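You operate a simulated robot arm through the tools that you are given. There is no shell and no other tool. Be economical: measure what you need, move in short steps, check, and stop when the job is done.

Carry out the task below with a simulated robot arm. There is one attempt and no reset: what you move stays moved.

## Task
Stand the Size 20 seal driver from the top of the hub bench beside the painted lifter. It goes on the side that lies toward x +0.9, y +0.4 (a direction in the base frame), with about 3 cm between them.

Only the result counts: the job must be done as asked and must still hold three seconds after the hand-in. Knocking over, shifting, dropping, spilling or breaking anything else fails it. Lids that push on must go on centred and level and be pressed home; caps that screw on are set level and turned clockwise until they are tight.

## Robot
A 7-joint arm with a two-finger parallel gripper, fixed in place. Base frame: the origin is at the foot of the arm, x ahead of it, y to its left, z up; the work surface is at about z = 0. Lengths are in m, angles in rad, forces in N, time in s.
With the tool pointing down near the work surface it reaches from about 0.24 to 0.62 m from the base axis. Its first joint turns from -1.152 to 1.152 rad. Payload 2.6 kg.
The tool frame sits at the grasp point between the pads (the TCP): z along the fingers, y along the line on which they close. The tips reach 0.03 m beyond it. The gripper opens to 0.094 m. The fingers are 0.028 m wide and 0.01 m thick; the gripper's body (0.05 by 0.096 m) begins 0.055 m behind the TCP.
Orientation is that of the tool frame in the base frame, as a unit quaternion [w, x, y, z]. With the fingers straight down and closing along the base's y, the tool's x points along the base's -x, its y along +y and its z along -z.

## Interface
- The arm moves only by the tool nudge_tool. Its argument "motion" is one flat list of numbers, 7 for each row, row after row: the gripper command, from -1 (shut) to 1 (fully open), values between in proportion, then the shift along the tool's x, y, z in m, then the turn, a rotation vector about the tool's x, y, z in rad. In form: [hand, tx, ty, tz, wx, wy, wz, hand, tx, ty, tz, wx, wy, wz, ...]. A call has 1 to 20 rows; each row shifts and turns the commanded pose from where the row before left it, along the tool's axes as they then stand. Each row takes 0.2 s and may step no farther than 0.05 m and 0.15 rad from the row before; otherwise, or with a gripper value out of range, the whole call is refused. A pose out of reach is approached as far as the arm can. The call stops where the force on the tool passes 40 N (or 10 N more than at its start, if that is more) or the arm is blocked; 0.2 s more then pass. The fingers move at their own pace (about 0.072 m/s each) and stop on an object; they squeeze with about 23 N. The grip force told is the motor's: it shows also when the fingers shut on nothing. Time passes only in rows, and 0.2 s behind the last, so rows that do not move let the fingers close. It gives the time, the measured TCP pose, the force on the tool (base axes), the opening and the grip force at its end, in the units of the frame above (readings bear some noise), and new pictures: "views" is both (left out), scene, wrist or none.
- Cameras (640 x 400 px; columns grow to the right, rows downward): "scene" is fixed at [0.0316, 0.435, 0.5558]; the picture's right is [-0.80, -0.59, 0.00], its down [-0.43, 0.58, -0.69] and it looks along [0.41, -0.56, -0.72] (base axes); focal length 359 px, centre (320, 200). "wrist" rides on the gripper at [-0.037, 0, -0.058] in the tool frame; the picture's right is [0.00, -1.00, 0.00], its down [0.97, 0.00, -0.24] and it looks along [0.24, 0.00, 0.97] (tool axes); focal length 218 px, centre (320, 200). There is no depth. A picture from a camera that has moved, and an enlarged one, comes with that camera's place and axes in the base frame and with its lens. The place of the scene camera against the robot may be out by one fixed shift of up to 0.012 m in any direction.
- zoom(camera, box): a new picture of the part [left, top, right, bottom] of that camera's present view, enlarged. The clock stands still meanwhile.
- close_job(): hands the job in; it is judged then, once.

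Go step by step. Nothing tells you positions but the pictures and the camera data: compare them with the known pose of the tool, close in by small moves and look again before you grip or let go. The budget is 90 turns and 150 pictures, counting those below and the enlarged ones. Unless the task says otherwise, let go and move clear before handing in, and close with one line.

The tools are called after "Emit:" as name(argument=value, ...) on one line, values as JSON. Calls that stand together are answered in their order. nudge_tool: Moves the arm, as the interface text tells. Its arguments: {"type":"object","properties":{"motion":{"type":"array","items":{"type":"number"}},"views":{"type":"string","enum":["both","scene","wrist","none"]}},"required":["motion"]} The other tools are called the same way: zoom (camera, box) takes an enlarged picture of a part of a camera's view; close_job () hands the job in.

At the start:

```text
t: 0.0
position: [0.393, 0.1121, 0.2282]
ee_rot: [0.0, 0.001, 1.0, 0.0]
contact_force: [-0.4, 0.2, 0.2]
width: 0.0939
grip_force: 0.1
```

scene: 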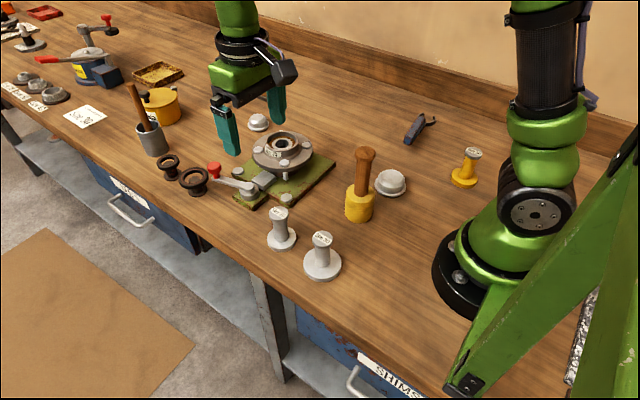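
wrist: 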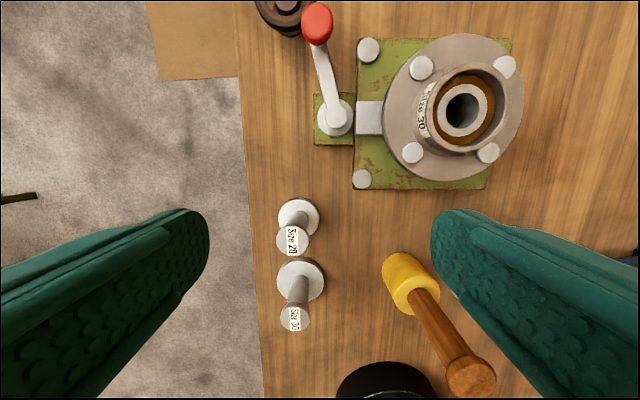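

I see two grey seal drivers near the front edge, a hub on a green plate, a yellow mallet and a yellow labelled piece. I'll zoom in to read the labels.

Emit:
zoom(camera="scene", box=[240, 180, 400, 280])

Emit:
zoom(camera="scene", box=[380, 90, 540, 190])

Emit:
zoom(camera="scene", box=[0, 0, 200, 130])

Emit:
zoom(camera="wrist", box=[240, 180, 400, 340])

```text
4.00 times, centred on (320, 230) of scene
camera zoom: at [0.0316, 0.435, 0.5558], right [-0.8, -0.59, 0.0], down [-0.43, 0.58, -0.69], along [0.41, -0.56, -0.72], focal length 1437 px, centre (320, 80)
```

zoom: 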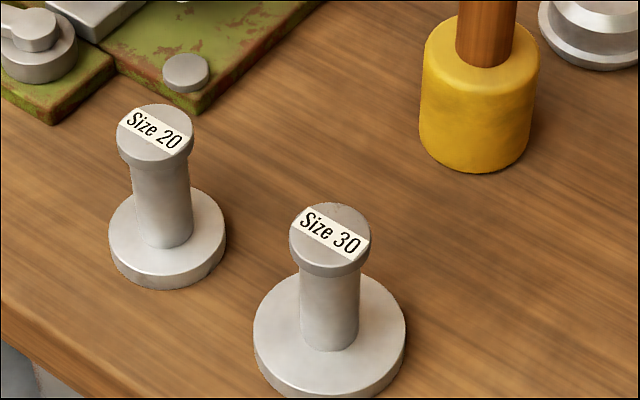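

```text
4.00 times, centred on (460, 140) of scene
camera zoom: at [0.0316, 0.435, 0.5558], right [-0.8, -0.59, 0.0], down [-0.43, 0.58, -0.69], along [0.41, -0.56, -0.72], focal length 1437 px, centre (-240, 440)
```

zoom: 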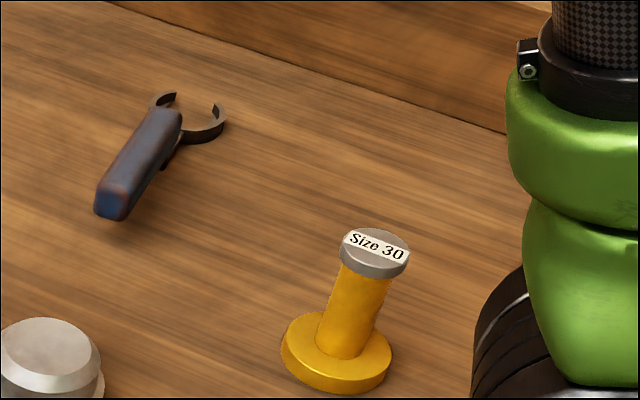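

```text
3.08 times, centred on (100, 65) of scene
camera zoom: at [0.0316, 0.435, 0.5558], right [-0.8, -0.59, 0.0], down [-0.43, 0.58, -0.69], along [0.41, -0.56, -0.72], focal length 1106 px, centre (997, 615)
```

zoom: 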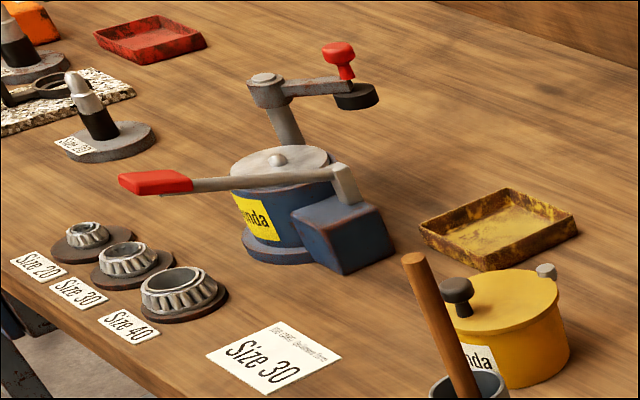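

```text
2.50 times, centred on (320, 260) of wrist
camera zoom: at [0.4298, 0.1112, 0.287], right [0.0, -1.0, 0.0], down [-0.97, 0.0, 0.24], along [-0.24, 0.0, -0.97], focal length 546 px, centre (320, 50)
```

zoom: 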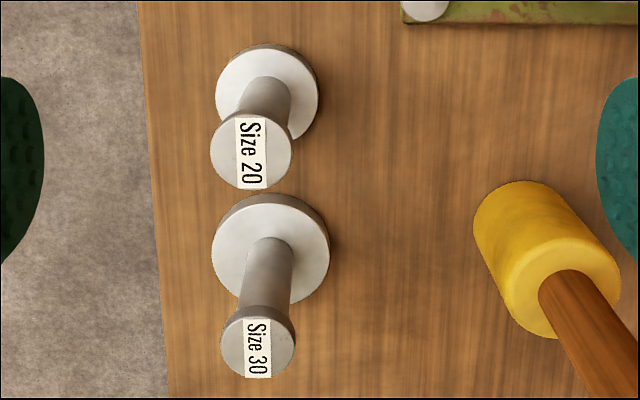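

I need to identify the painted lifter; I'll look closer at the candidates.

Emit:
zoom(camera="scene", box=[395, 105, 445, 150])

Emit:
zoom(camera="scene", box=[0, 0, 64, 60])

Emit:
zoom(camera="scene", box=[110, 60, 270, 220])

Emit:
zoom(camera="scene", box=[440, 140, 490, 195])

```text
8.89 times, centred on (420, 128) of scene
camera zoom: at [0.0316, 0.435, 0.5558], right [-0.8, -0.59, 0.0], down [-0.43, 0.58, -0.69], along [0.41, -0.56, -0.72], focal length 3194 px, centre (-569, 844)
```

zoom: 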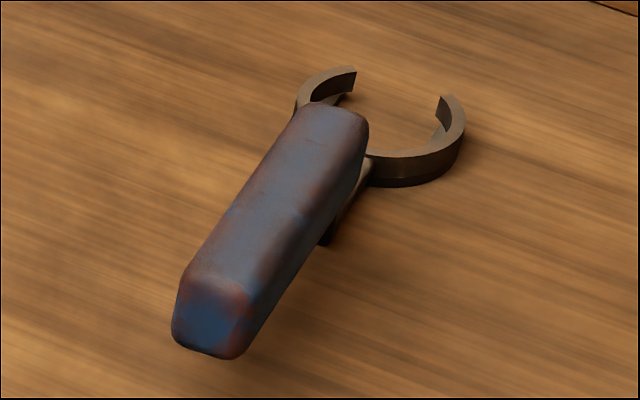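

```text
6.67 times, centred on (32, 30) of scene
camera zoom: at [0.0316, 0.435, 0.5558], right [-0.8, -0.59, 0.0], down [-0.43, 0.58, -0.69], along [0.41, -0.56, -0.72], focal length 2395 px, centre (2240, 1333)
```

zoom: 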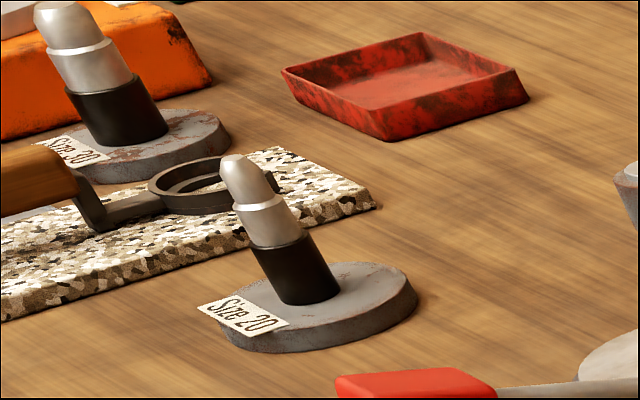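

```text
2.50 times, centred on (190, 140) of scene
camera zoom: at [0.0316, 0.435, 0.5558], right [-0.8, -0.59, 0.0], down [-0.43, 0.58, -0.69], along [0.41, -0.56, -0.72], focal length 898 px, centre (645, 350)
```

zoom: 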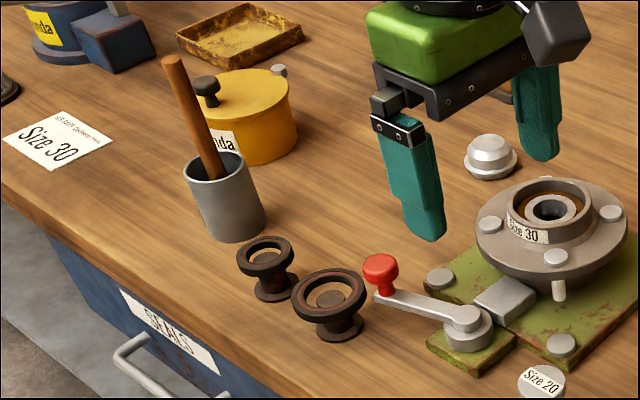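

```text
7.27 times, centred on (465, 168) of scene
camera zoom: at [0.0316, 0.435, 0.5558], right [-0.8, -0.59, 0.0], down [-0.43, 0.58, -0.69], along [0.41, -0.56, -0.72], focal length 2613 px, centre (-734, 436)
```

zoom: 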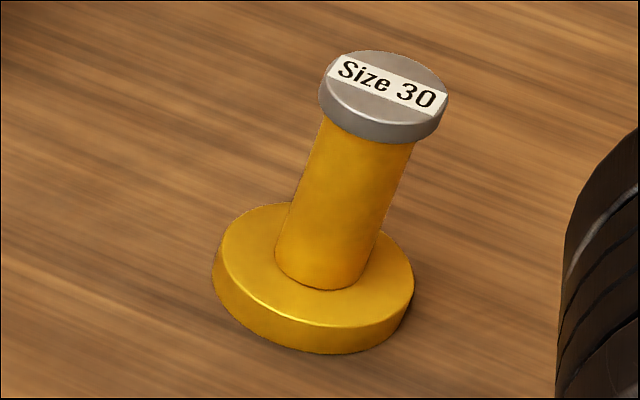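

The wooden-handled ring tool at the far left and the blue-handled one at the back are both lifters, so the painted one is the blue-handled tool, at about (0.285, -0.34). The Size 20 driver stands at about (0.339, 0.139). I'm moving above it.

Emit:
nudge_tool(motion=[1, 0.0135, 0.00675, 0.02, 0, 0, 0, 1, 0.0135, 0.00675, 0.02, 0, 0, 0, 1, 0.0135, 0.00675, 0.02, 0, 0, 0, 1, 0.0135, 0.00675, 0.02, 0, 0, 0])

```text
t: 1.0
position: [0.3385, 0.1392, 0.1493]
ee_rot: [0.001, -0.001, 1.0, 0.0]
contact_force: [-0.1, 0.3, 0.3]
width: 0.0938
grip_force: 0.1
camera wrist: at [0.3755, 0.1392, 0.2073], right [0.0, -1.0, 0.0], down [-0.97, 0.0, 0.24], along [-0.24, 0.0, -0.97], focal length 218 px, centre (320, 200)
```

scene: 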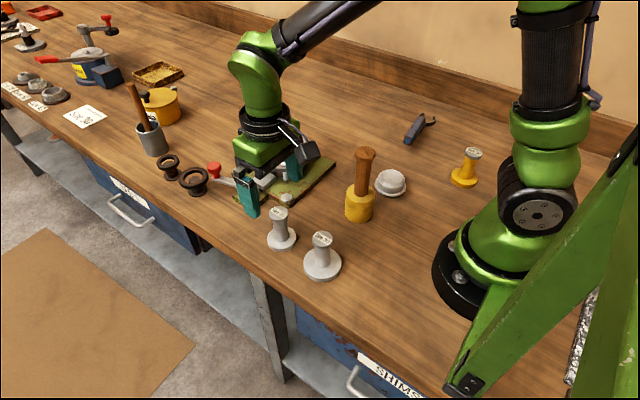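
wrist: 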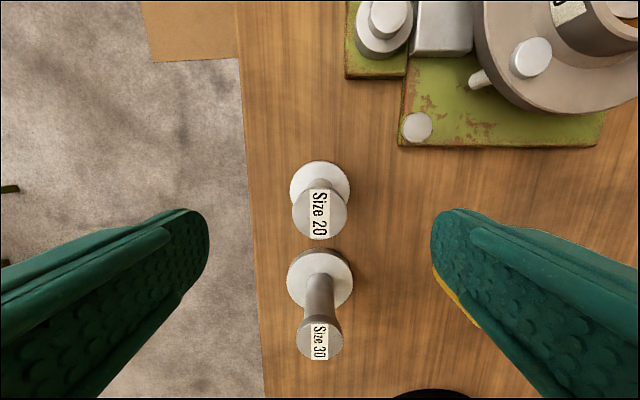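

The driver is centred under the hand at (0.338, 0.139), with its head top at z≈0.087. I'll descend and grip.

Emit:
nudge_tool(motion=[1, 0, 0, 0.022, 0, 0, 0, 1, 0, 0, 0.022, 0, 0, 0, 1, 0, 0, 0.022, 0, 0, 0, 1, 0, 0, 0.022, 0, 0, 0, 1, 0, 0, 0, 0, 0, 0])

```text
t: 2.2
position: [0.3383, 0.1386, 0.0598]
ee_rot: [0.0, -0.001, 1.0, -0.001]
contact_force: [-0.1, 0.0, -0.4]
width: 0.0942
grip_force: 0.0
camera wrist: at [0.3751, 0.1379, 0.1183], right [0.0, -1.0, 0.0], down [-0.97, 0.0, 0.24], along [-0.24, 0.0, -0.97], focal length 218 px, centre (320, 200)
```

scene: 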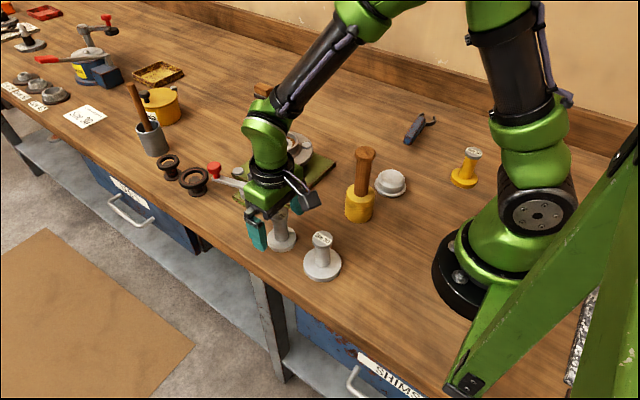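
wrist: 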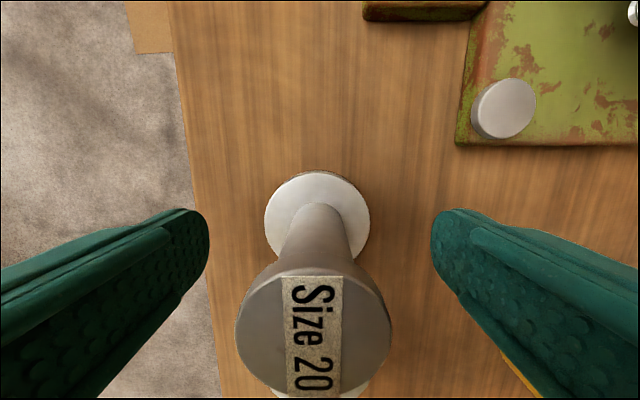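

The driver stands centred between the fingers, so I close.

Emit:
nudge_tool(motion=[-1, 0, 0, 0, 0, 0, 0, -1, 0, 0, 0, 0, 0, 0, -1, 0, 0, 0, 0, 0, 0, -1, 0, 0, 0, 0, 0, 0, -1, 0, 0, 0, 0, 0, 0])

```text
t: 3.4
position: [0.3378, 0.1391, 0.0607]
ee_rot: [0.0, 0.001, 1.0, 0.0]
contact_force: [-1.0, 0.2, 2.2]
width: 0.0335
grip_force: 23.1
camera wrist: at [0.3752, 0.138, 0.1186], right [0.0, -1.0, 0.0], down [-0.97, 0.0, 0.24], along [-0.24, 0.0, -0.97], focal length 218 px, centre (320, 200)
```

scene: 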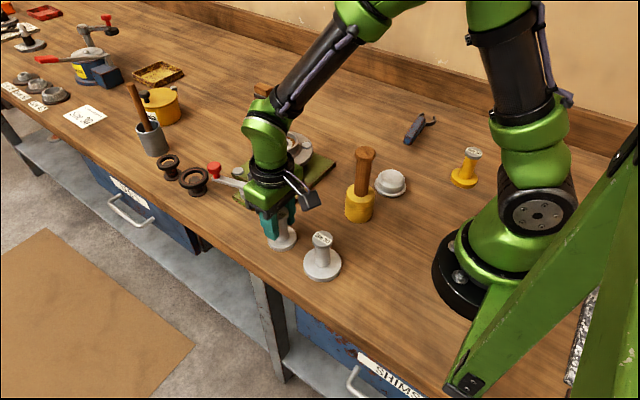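
wrist: 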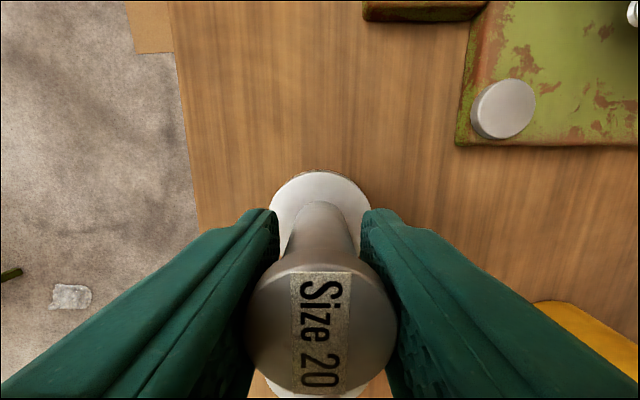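

It holds by the head (0.0335 m). Now I lift straight up by about 0.18 m.

Emit:
nudge_tool(motion=[-1, 0, 0, -0.01, 0, 0, 0, -1, 0, 0, -0.02, 0, 0, 0, -1, 0, 0, -0.03, 0, 0, 0, -1, 0, 0, -0.03, 0, 0, 0, -1, 0, 0, -0.03, 0, 0, 0, -1, 0, 0, -0.03, 0, 0, 0, -1, 0, 0, -0.03, 0, 0, 0])

```text
t: 5.0
position: [0.3371, 0.1408, 0.2392]
ee_rot: [0.0, 0.0, 1.0, 0.0]
contact_force: [0.1, 0.0, -1.7]
width: 0.0332
grip_force: 22.6
camera wrist: at [0.3752, 0.1396, 0.2983], right [0.0, -1.0, 0.0], down [-0.97, 0.0, 0.24], along [-0.24, 0.0, -0.97], focal length 218 px, centre (320, 200)
```

scene: 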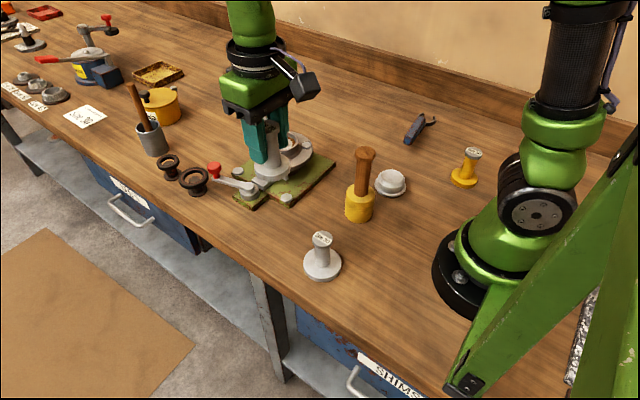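
wrist: 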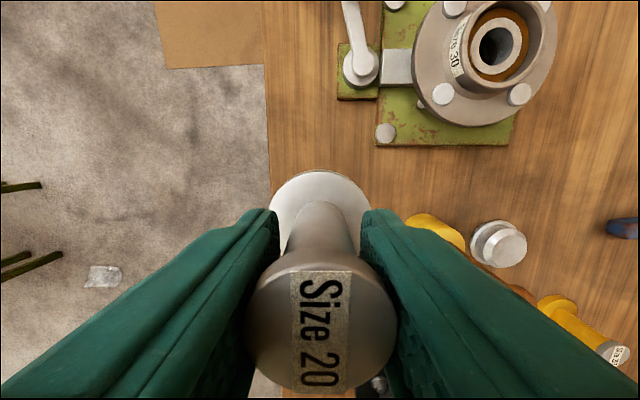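

The lift is clean. I'm carrying it right at this height to look at the lifter with the wrist camera.

Emit:
nudge_tool(motion=[-1, 0, -0.03, 0, 0, 0, 0, -1, 0, -0.04, 0, 0, 0, 0, -1, 0, -0.04, 0, 0, 0, 0, -1, 0.005, -0.04, 0, 0, 0, 0, -1, 0.005, -0.04, 0, 0, 0, 0, -1, 0.005, -0.04, 0, 0, 0, 0, -1, 0, -0.03, 0, 0, 0, 0, -1, 0, -0.02, 0, 0, 0, 0, -1, 0, 0, 0, 0, 0, 0])

```text
t: 7.0
position: [0.3242, -0.1415, 0.2409]
ee_rot: [0.0, 0.0, 1.0, -0.001]
contact_force: [0.7, -0.8, -3.6]
width: 0.033
grip_force: 23.0
camera wrist: at [0.3604, -0.1416, 0.2995], right [0.0, -1.0, 0.0], down [-0.97, 0.0, 0.24], along [-0.24, 0.0, -0.97], focal length 218 px, centre (320, 200)
```

scene: 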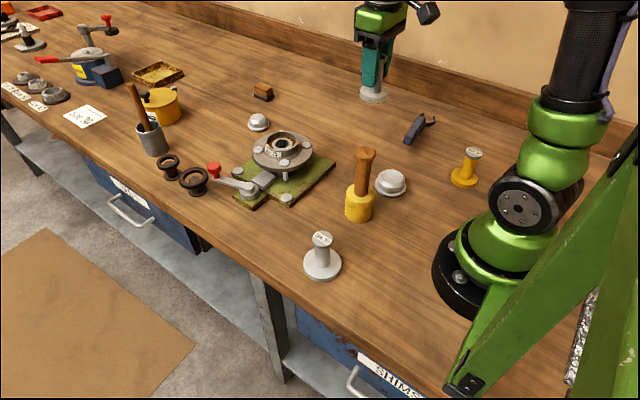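
wrist: 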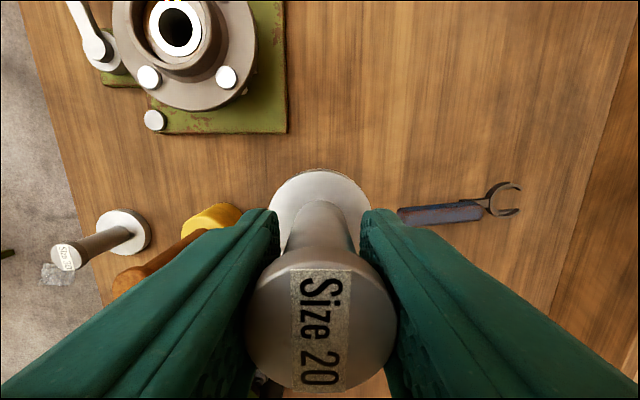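

Emit:
zoom(camera="wrist", box=[380, 150, 540, 250])

```text
4.00 times, centred on (460, 200) of wrist
camera zoom: at [0.3604, -0.1416, 0.2995], right [0.0, -1.0, 0.0], down [-0.97, 0.0, 0.24], along [-0.24, 0.0, -0.97], focal length 873 px, centre (-240, 200)
```

zoom: 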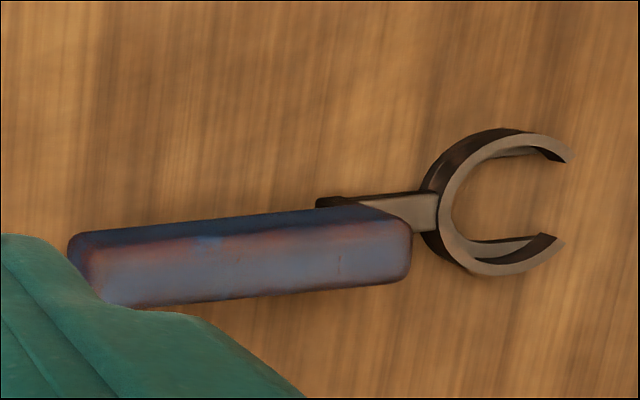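

The lifter's handle runs from about (0.270, -0.246) to (0.279, -0.345), raised to about z 0.035, with its ring at about (0.288, -0.393). The driver should stand at about (0.347, -0.302). I move above that point and look again before lowering.

Emit:
nudge_tool(motion=[-1, -0.005, -0.03, 0, 0, 0, 0, -1, -0.005, -0.04, 0, 0, 0, 0, -1, -0.005, -0.04, 0.01, 0, 0, 0, -1, -0.005, -0.03, 0.02, 0, 0, 0, -1, -0.003, -0.02, 0.02, 0, 0, 0, -1, 0, 0, 0.02, 0, 0, 0, -1, 0, 0, 0, 0, 0, 0, -1, 0, 0, 0, 0, 0, 0])

```text
t: 8.8
position: [0.3469, -0.3007, 0.1685]
ee_rot: [-0.001, -0.001, 1.0, 0.0]
contact_force: [-0.4, 0.8, -1.2]
width: 0.0331
grip_force: 23.2
camera wrist: at [0.3844, -0.3016, 0.2278], right [0.0, -1.0, 0.0], down [-0.97, 0.0, 0.24], along [-0.24, 0.0, -0.97], focal length 218 px, centre (320, 200)
```

scene: 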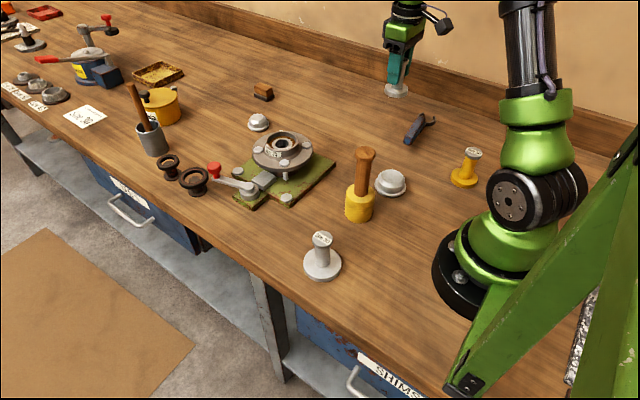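
wrist: 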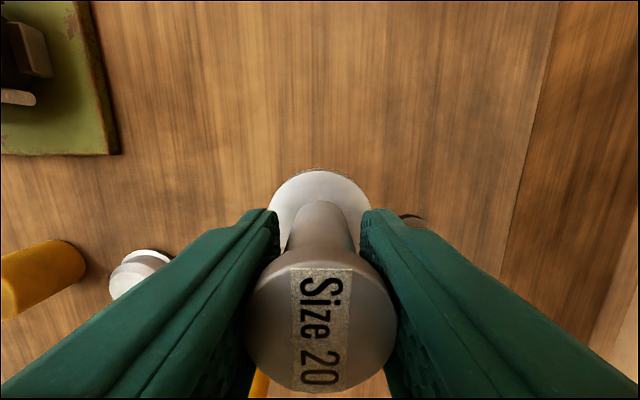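

Position is (0.347, -0.301). I lower partway and check with the scene camera.

Emit:
nudge_tool(motion=[-1, 0, 0, 0.025, 0, 0, 0, -1, 0, 0, 0.025, 0, 0, 0, -1, 0, 0, 0.025, 0, 0, 0, -1, 0, 0, 0.015, 0, 0, 0, -1, 0, 0, 0, 0, 0, 0], views="scene")

Emit:
zoom(camera="scene", box=[360, 70, 460, 160])

```text
t: 10.0
position: [0.3473, -0.302, 0.0781]
ee_rot: [0.0, 0.0, 1.0, 0.001]
contact_force: [0.3, -1.2, -2.3]
width: 0.033
grip_force: 22.5
```

scene: 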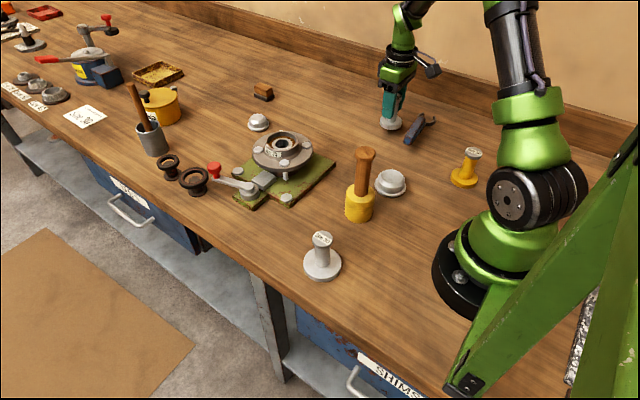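

```text
4.44 times, centred on (410, 115) of scene
camera zoom: at [0.0316, 0.435, 0.5558], right [-0.8, -0.59, 0.0], down [-0.43, 0.58, -0.69], along [0.41, -0.56, -0.72], focal length 1597 px, centre (-80, 578)
```

zoom: 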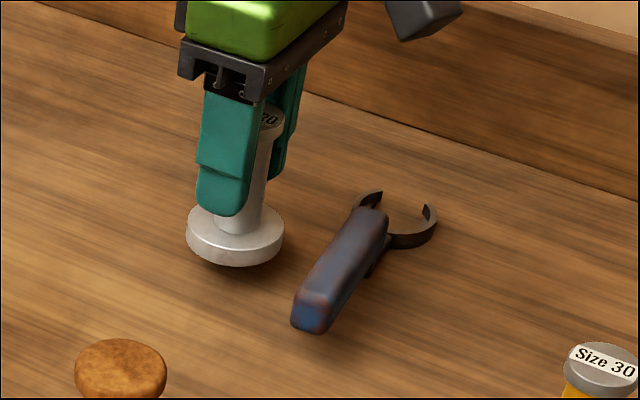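

Alignment looks right, with the lifter clear. I lower the last 17 mm slowly.

Emit:
nudge_tool(motion=[-1, 0, 0, 0.007, 0, 0, 0, -1, 0, 0, 0.005, 0, 0, 0, -1, 0, 0, 0.003, 0, 0, 0, -1, 0, 0, 0.0015, 0, 0, 0, -1, 0, 0, 0, 0, 0, 0], views="scene")

Emit:
zoom(camera="scene", box=[360, 70, 460, 160])

```text
t: 11.2
position: [0.3473, -0.3002, 0.0644]
ee_rot: [0.001, 0.0, 1.0, 0.001]
contact_force: [0.4, -0.5, -1.3]
width: 0.0329
grip_force: 23.3
```

scene: 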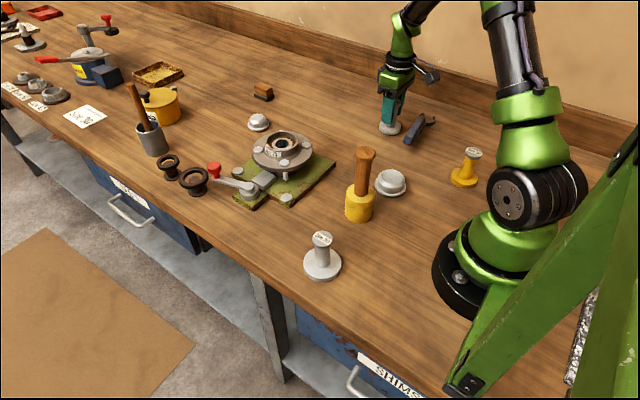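

```text
4.44 times, centred on (410, 115) of scene
camera zoom: at [0.0316, 0.435, 0.5558], right [-0.8, -0.59, 0.0], down [-0.43, 0.58, -0.69], along [0.41, -0.56, -0.72], focal length 1597 px, centre (-80, 578)
```

zoom: 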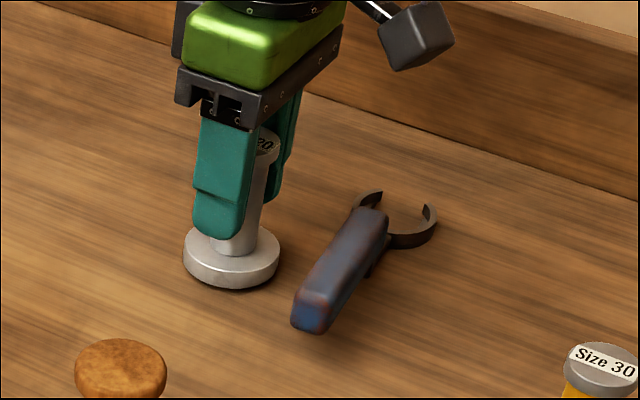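

No contact yet; I go down a few mm more.

Emit:
nudge_tool(motion=[-1, 0, 0, 0.0015, 0, 0, 0, -1, 0, 0, 0.0015, 0, 0, 0, -1, 0, 0, 0, 0, 0, 0], views="none")

```text
t: 12.0
position: [0.3462, -0.3008, 0.0611]
ee_rot: [0.0, 0.0, 1.0, 0.0]
contact_force: [-1.0, 0.2, -1.1]
width: 0.0332
grip_force: 23.4
```

Emit:
nudge_tool(motion=[-1, 0, 0, 0.001, 0, 0, 0, -1, 0, 0, 0, 0, 0, 0], views="none")

```text
t: 12.6
position: [0.3462, -0.3007, 0.0599]
ee_rot: [-0.001, 0.0, 1.0, 0.0]
contact_force: [0.0, 0.6, -0.9]
width: 0.033
grip_force: 22.8
```

Still no clear contact force; the driver is within a millimetre or so of the top, so I step down once more and check.

Emit:
nudge_tool(motion=[-1, 0, 0, 0.001, 0, 0, 0, -1, 0, 0, 0, 0, 0, 0, -1, 0, 0, 0, 0, 0, 0], views="scene")

Emit:
zoom(camera="scene", box=[375, 95, 425, 145])

```text
t: 13.4
position: [0.3468, -0.3011, 0.0602]
ee_rot: [0.001, 0.0, 1.0, -0.001]
contact_force: [-5.2, 1.8, 14.0]
width: 0.033
grip_force: 23.3
```

scene: 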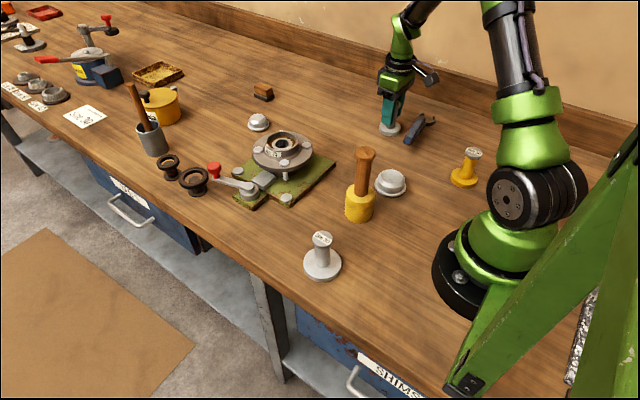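

```text
8.00 times, centred on (400, 120) of scene
camera zoom: at [0.0315, 0.4351, 0.5557], right [-0.8, -0.59, 0.0], down [-0.43, 0.58, -0.69], along [0.41, -0.56, -0.72], focal length 2874 px, centre (-320, 840)
```

zoom: 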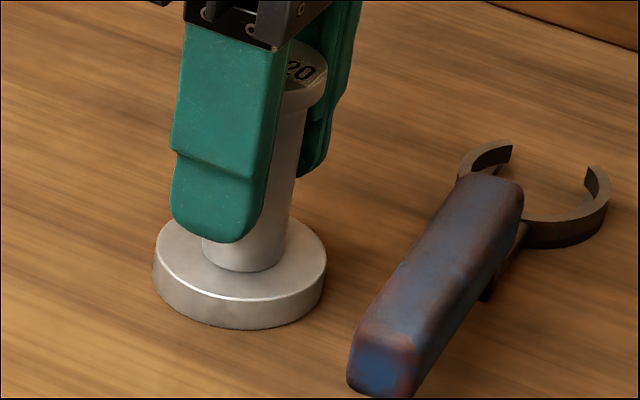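

The base is on the bench (14 N upward). I open the hand and let things settle before rising.

Emit:
nudge_tool(motion=[-0.2, 0, 0, -0.0005, 0, 0, 0, 0.2, 0, 0, 0, 0, 0, 0, 1, 0, 0, 0, 0, 0, 0, 1, 0, 0, 0, 0, 0, 0, 1, 0, 0, 0, 0, 0, 0])

```text
t: 14.6
position: [0.3468, -0.3013, 0.0608]
ee_rot: [0.001, 0.0, 1.0, 0.0]
contact_force: [-0.5, -0.6, 0.9]
width: 0.094
grip_force: 0.0
camera wrist: at [0.3842, -0.3016, 0.1181], right [0.0, -1.0, 0.0], down [-0.97, 0.0, 0.24], along [-0.24, 0.0, -0.97], focal length 218 px, centre (320, 200)
```

scene: 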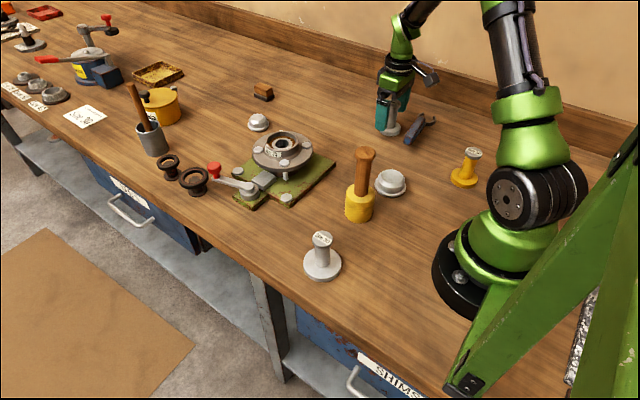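
wrist: 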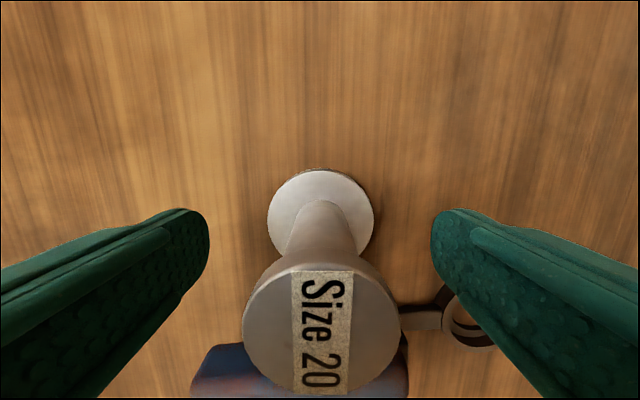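

It stands free and upright. I rise straight up and then check the gap from above.

Emit:
nudge_tool(motion=[1, 0, 0, -0.02, 0, 0, 0, 1, 0, 0, -0.03, 0, 0, 0, 1, 0, 0, -0.04, 0, 0, 0, 1, 0, 0, -0.04, 0, 0, 0, 1, 0, 0, -0.04, 0, 0, 0, 1, 0, 0, 0, 0, 0, 0])

Emit:
zoom(camera="wrist", box=[240, 150, 440, 275])

Emit:
zoom(camera="scene", box=[360, 70, 460, 160])

```text
t: 16.0
position: [0.3469, -0.2989, 0.2285]
ee_rot: [0.0, -0.001, 1.0, 0.001]
contact_force: [-0.3, 0.0, -0.3]
width: 0.0938
grip_force: 0.0
camera wrist: at [0.3844, -0.2995, 0.287], right [0.0, -1.0, 0.0], down [-0.97, 0.0, 0.24], along [-0.24, 0.0, -0.97], focal length 218 px, centre (320, 200)
```

scene: 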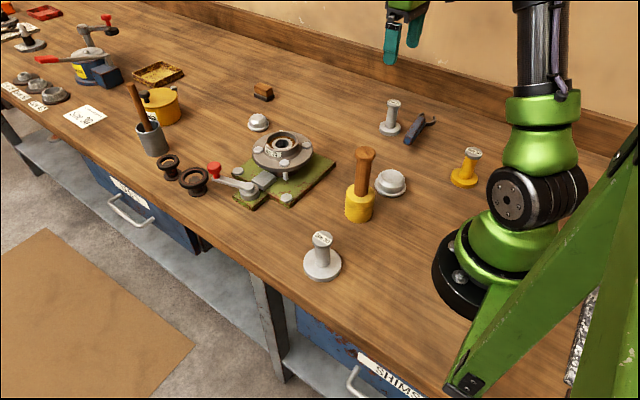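
wrist: 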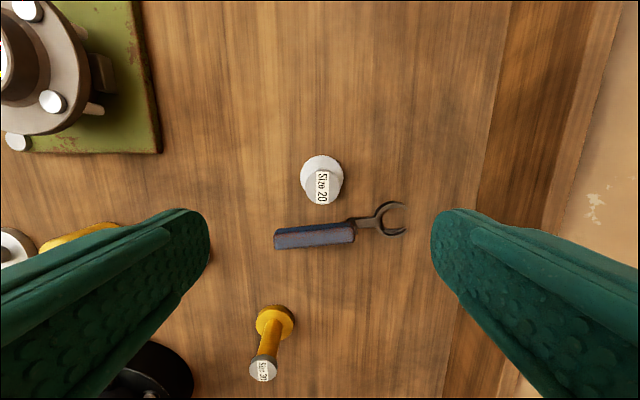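

```text
3.20 times, centred on (340, 212) of wrist
camera zoom: at [0.3844, -0.2995, 0.287], right [0.0, -1.0, 0.0], down [-0.97, 0.0, 0.24], along [-0.24, 0.0, -0.97], focal length 698 px, centre (256, 160)
```

zoom: 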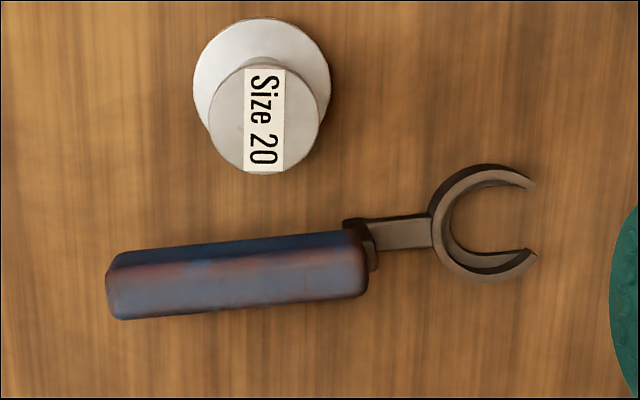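

```text
4.44 times, centred on (410, 115) of scene
camera zoom: at [0.0316, 0.435, 0.5558], right [-0.8, -0.59, 0.0], down [-0.43, 0.58, -0.69], along [0.41, -0.56, -0.72], focal length 1597 px, centre (-80, 578)
```

zoom: 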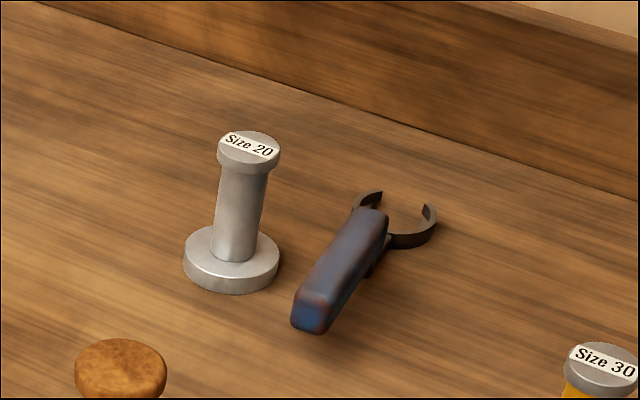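

The Size 20 driver stands upright at (0.346, -0.302), on the asked side of the blue lifter. The measured gap is about 3.3 cm, nothing else has moved and the hand is clear, so I hand in.

Emit:
close_job()

```text
The job is handed in.
```

The Size 20 seal driver stands upright about 3.3 cm from the blue-painted lifter, on the +x/+y side as asked, and the job is handed in.
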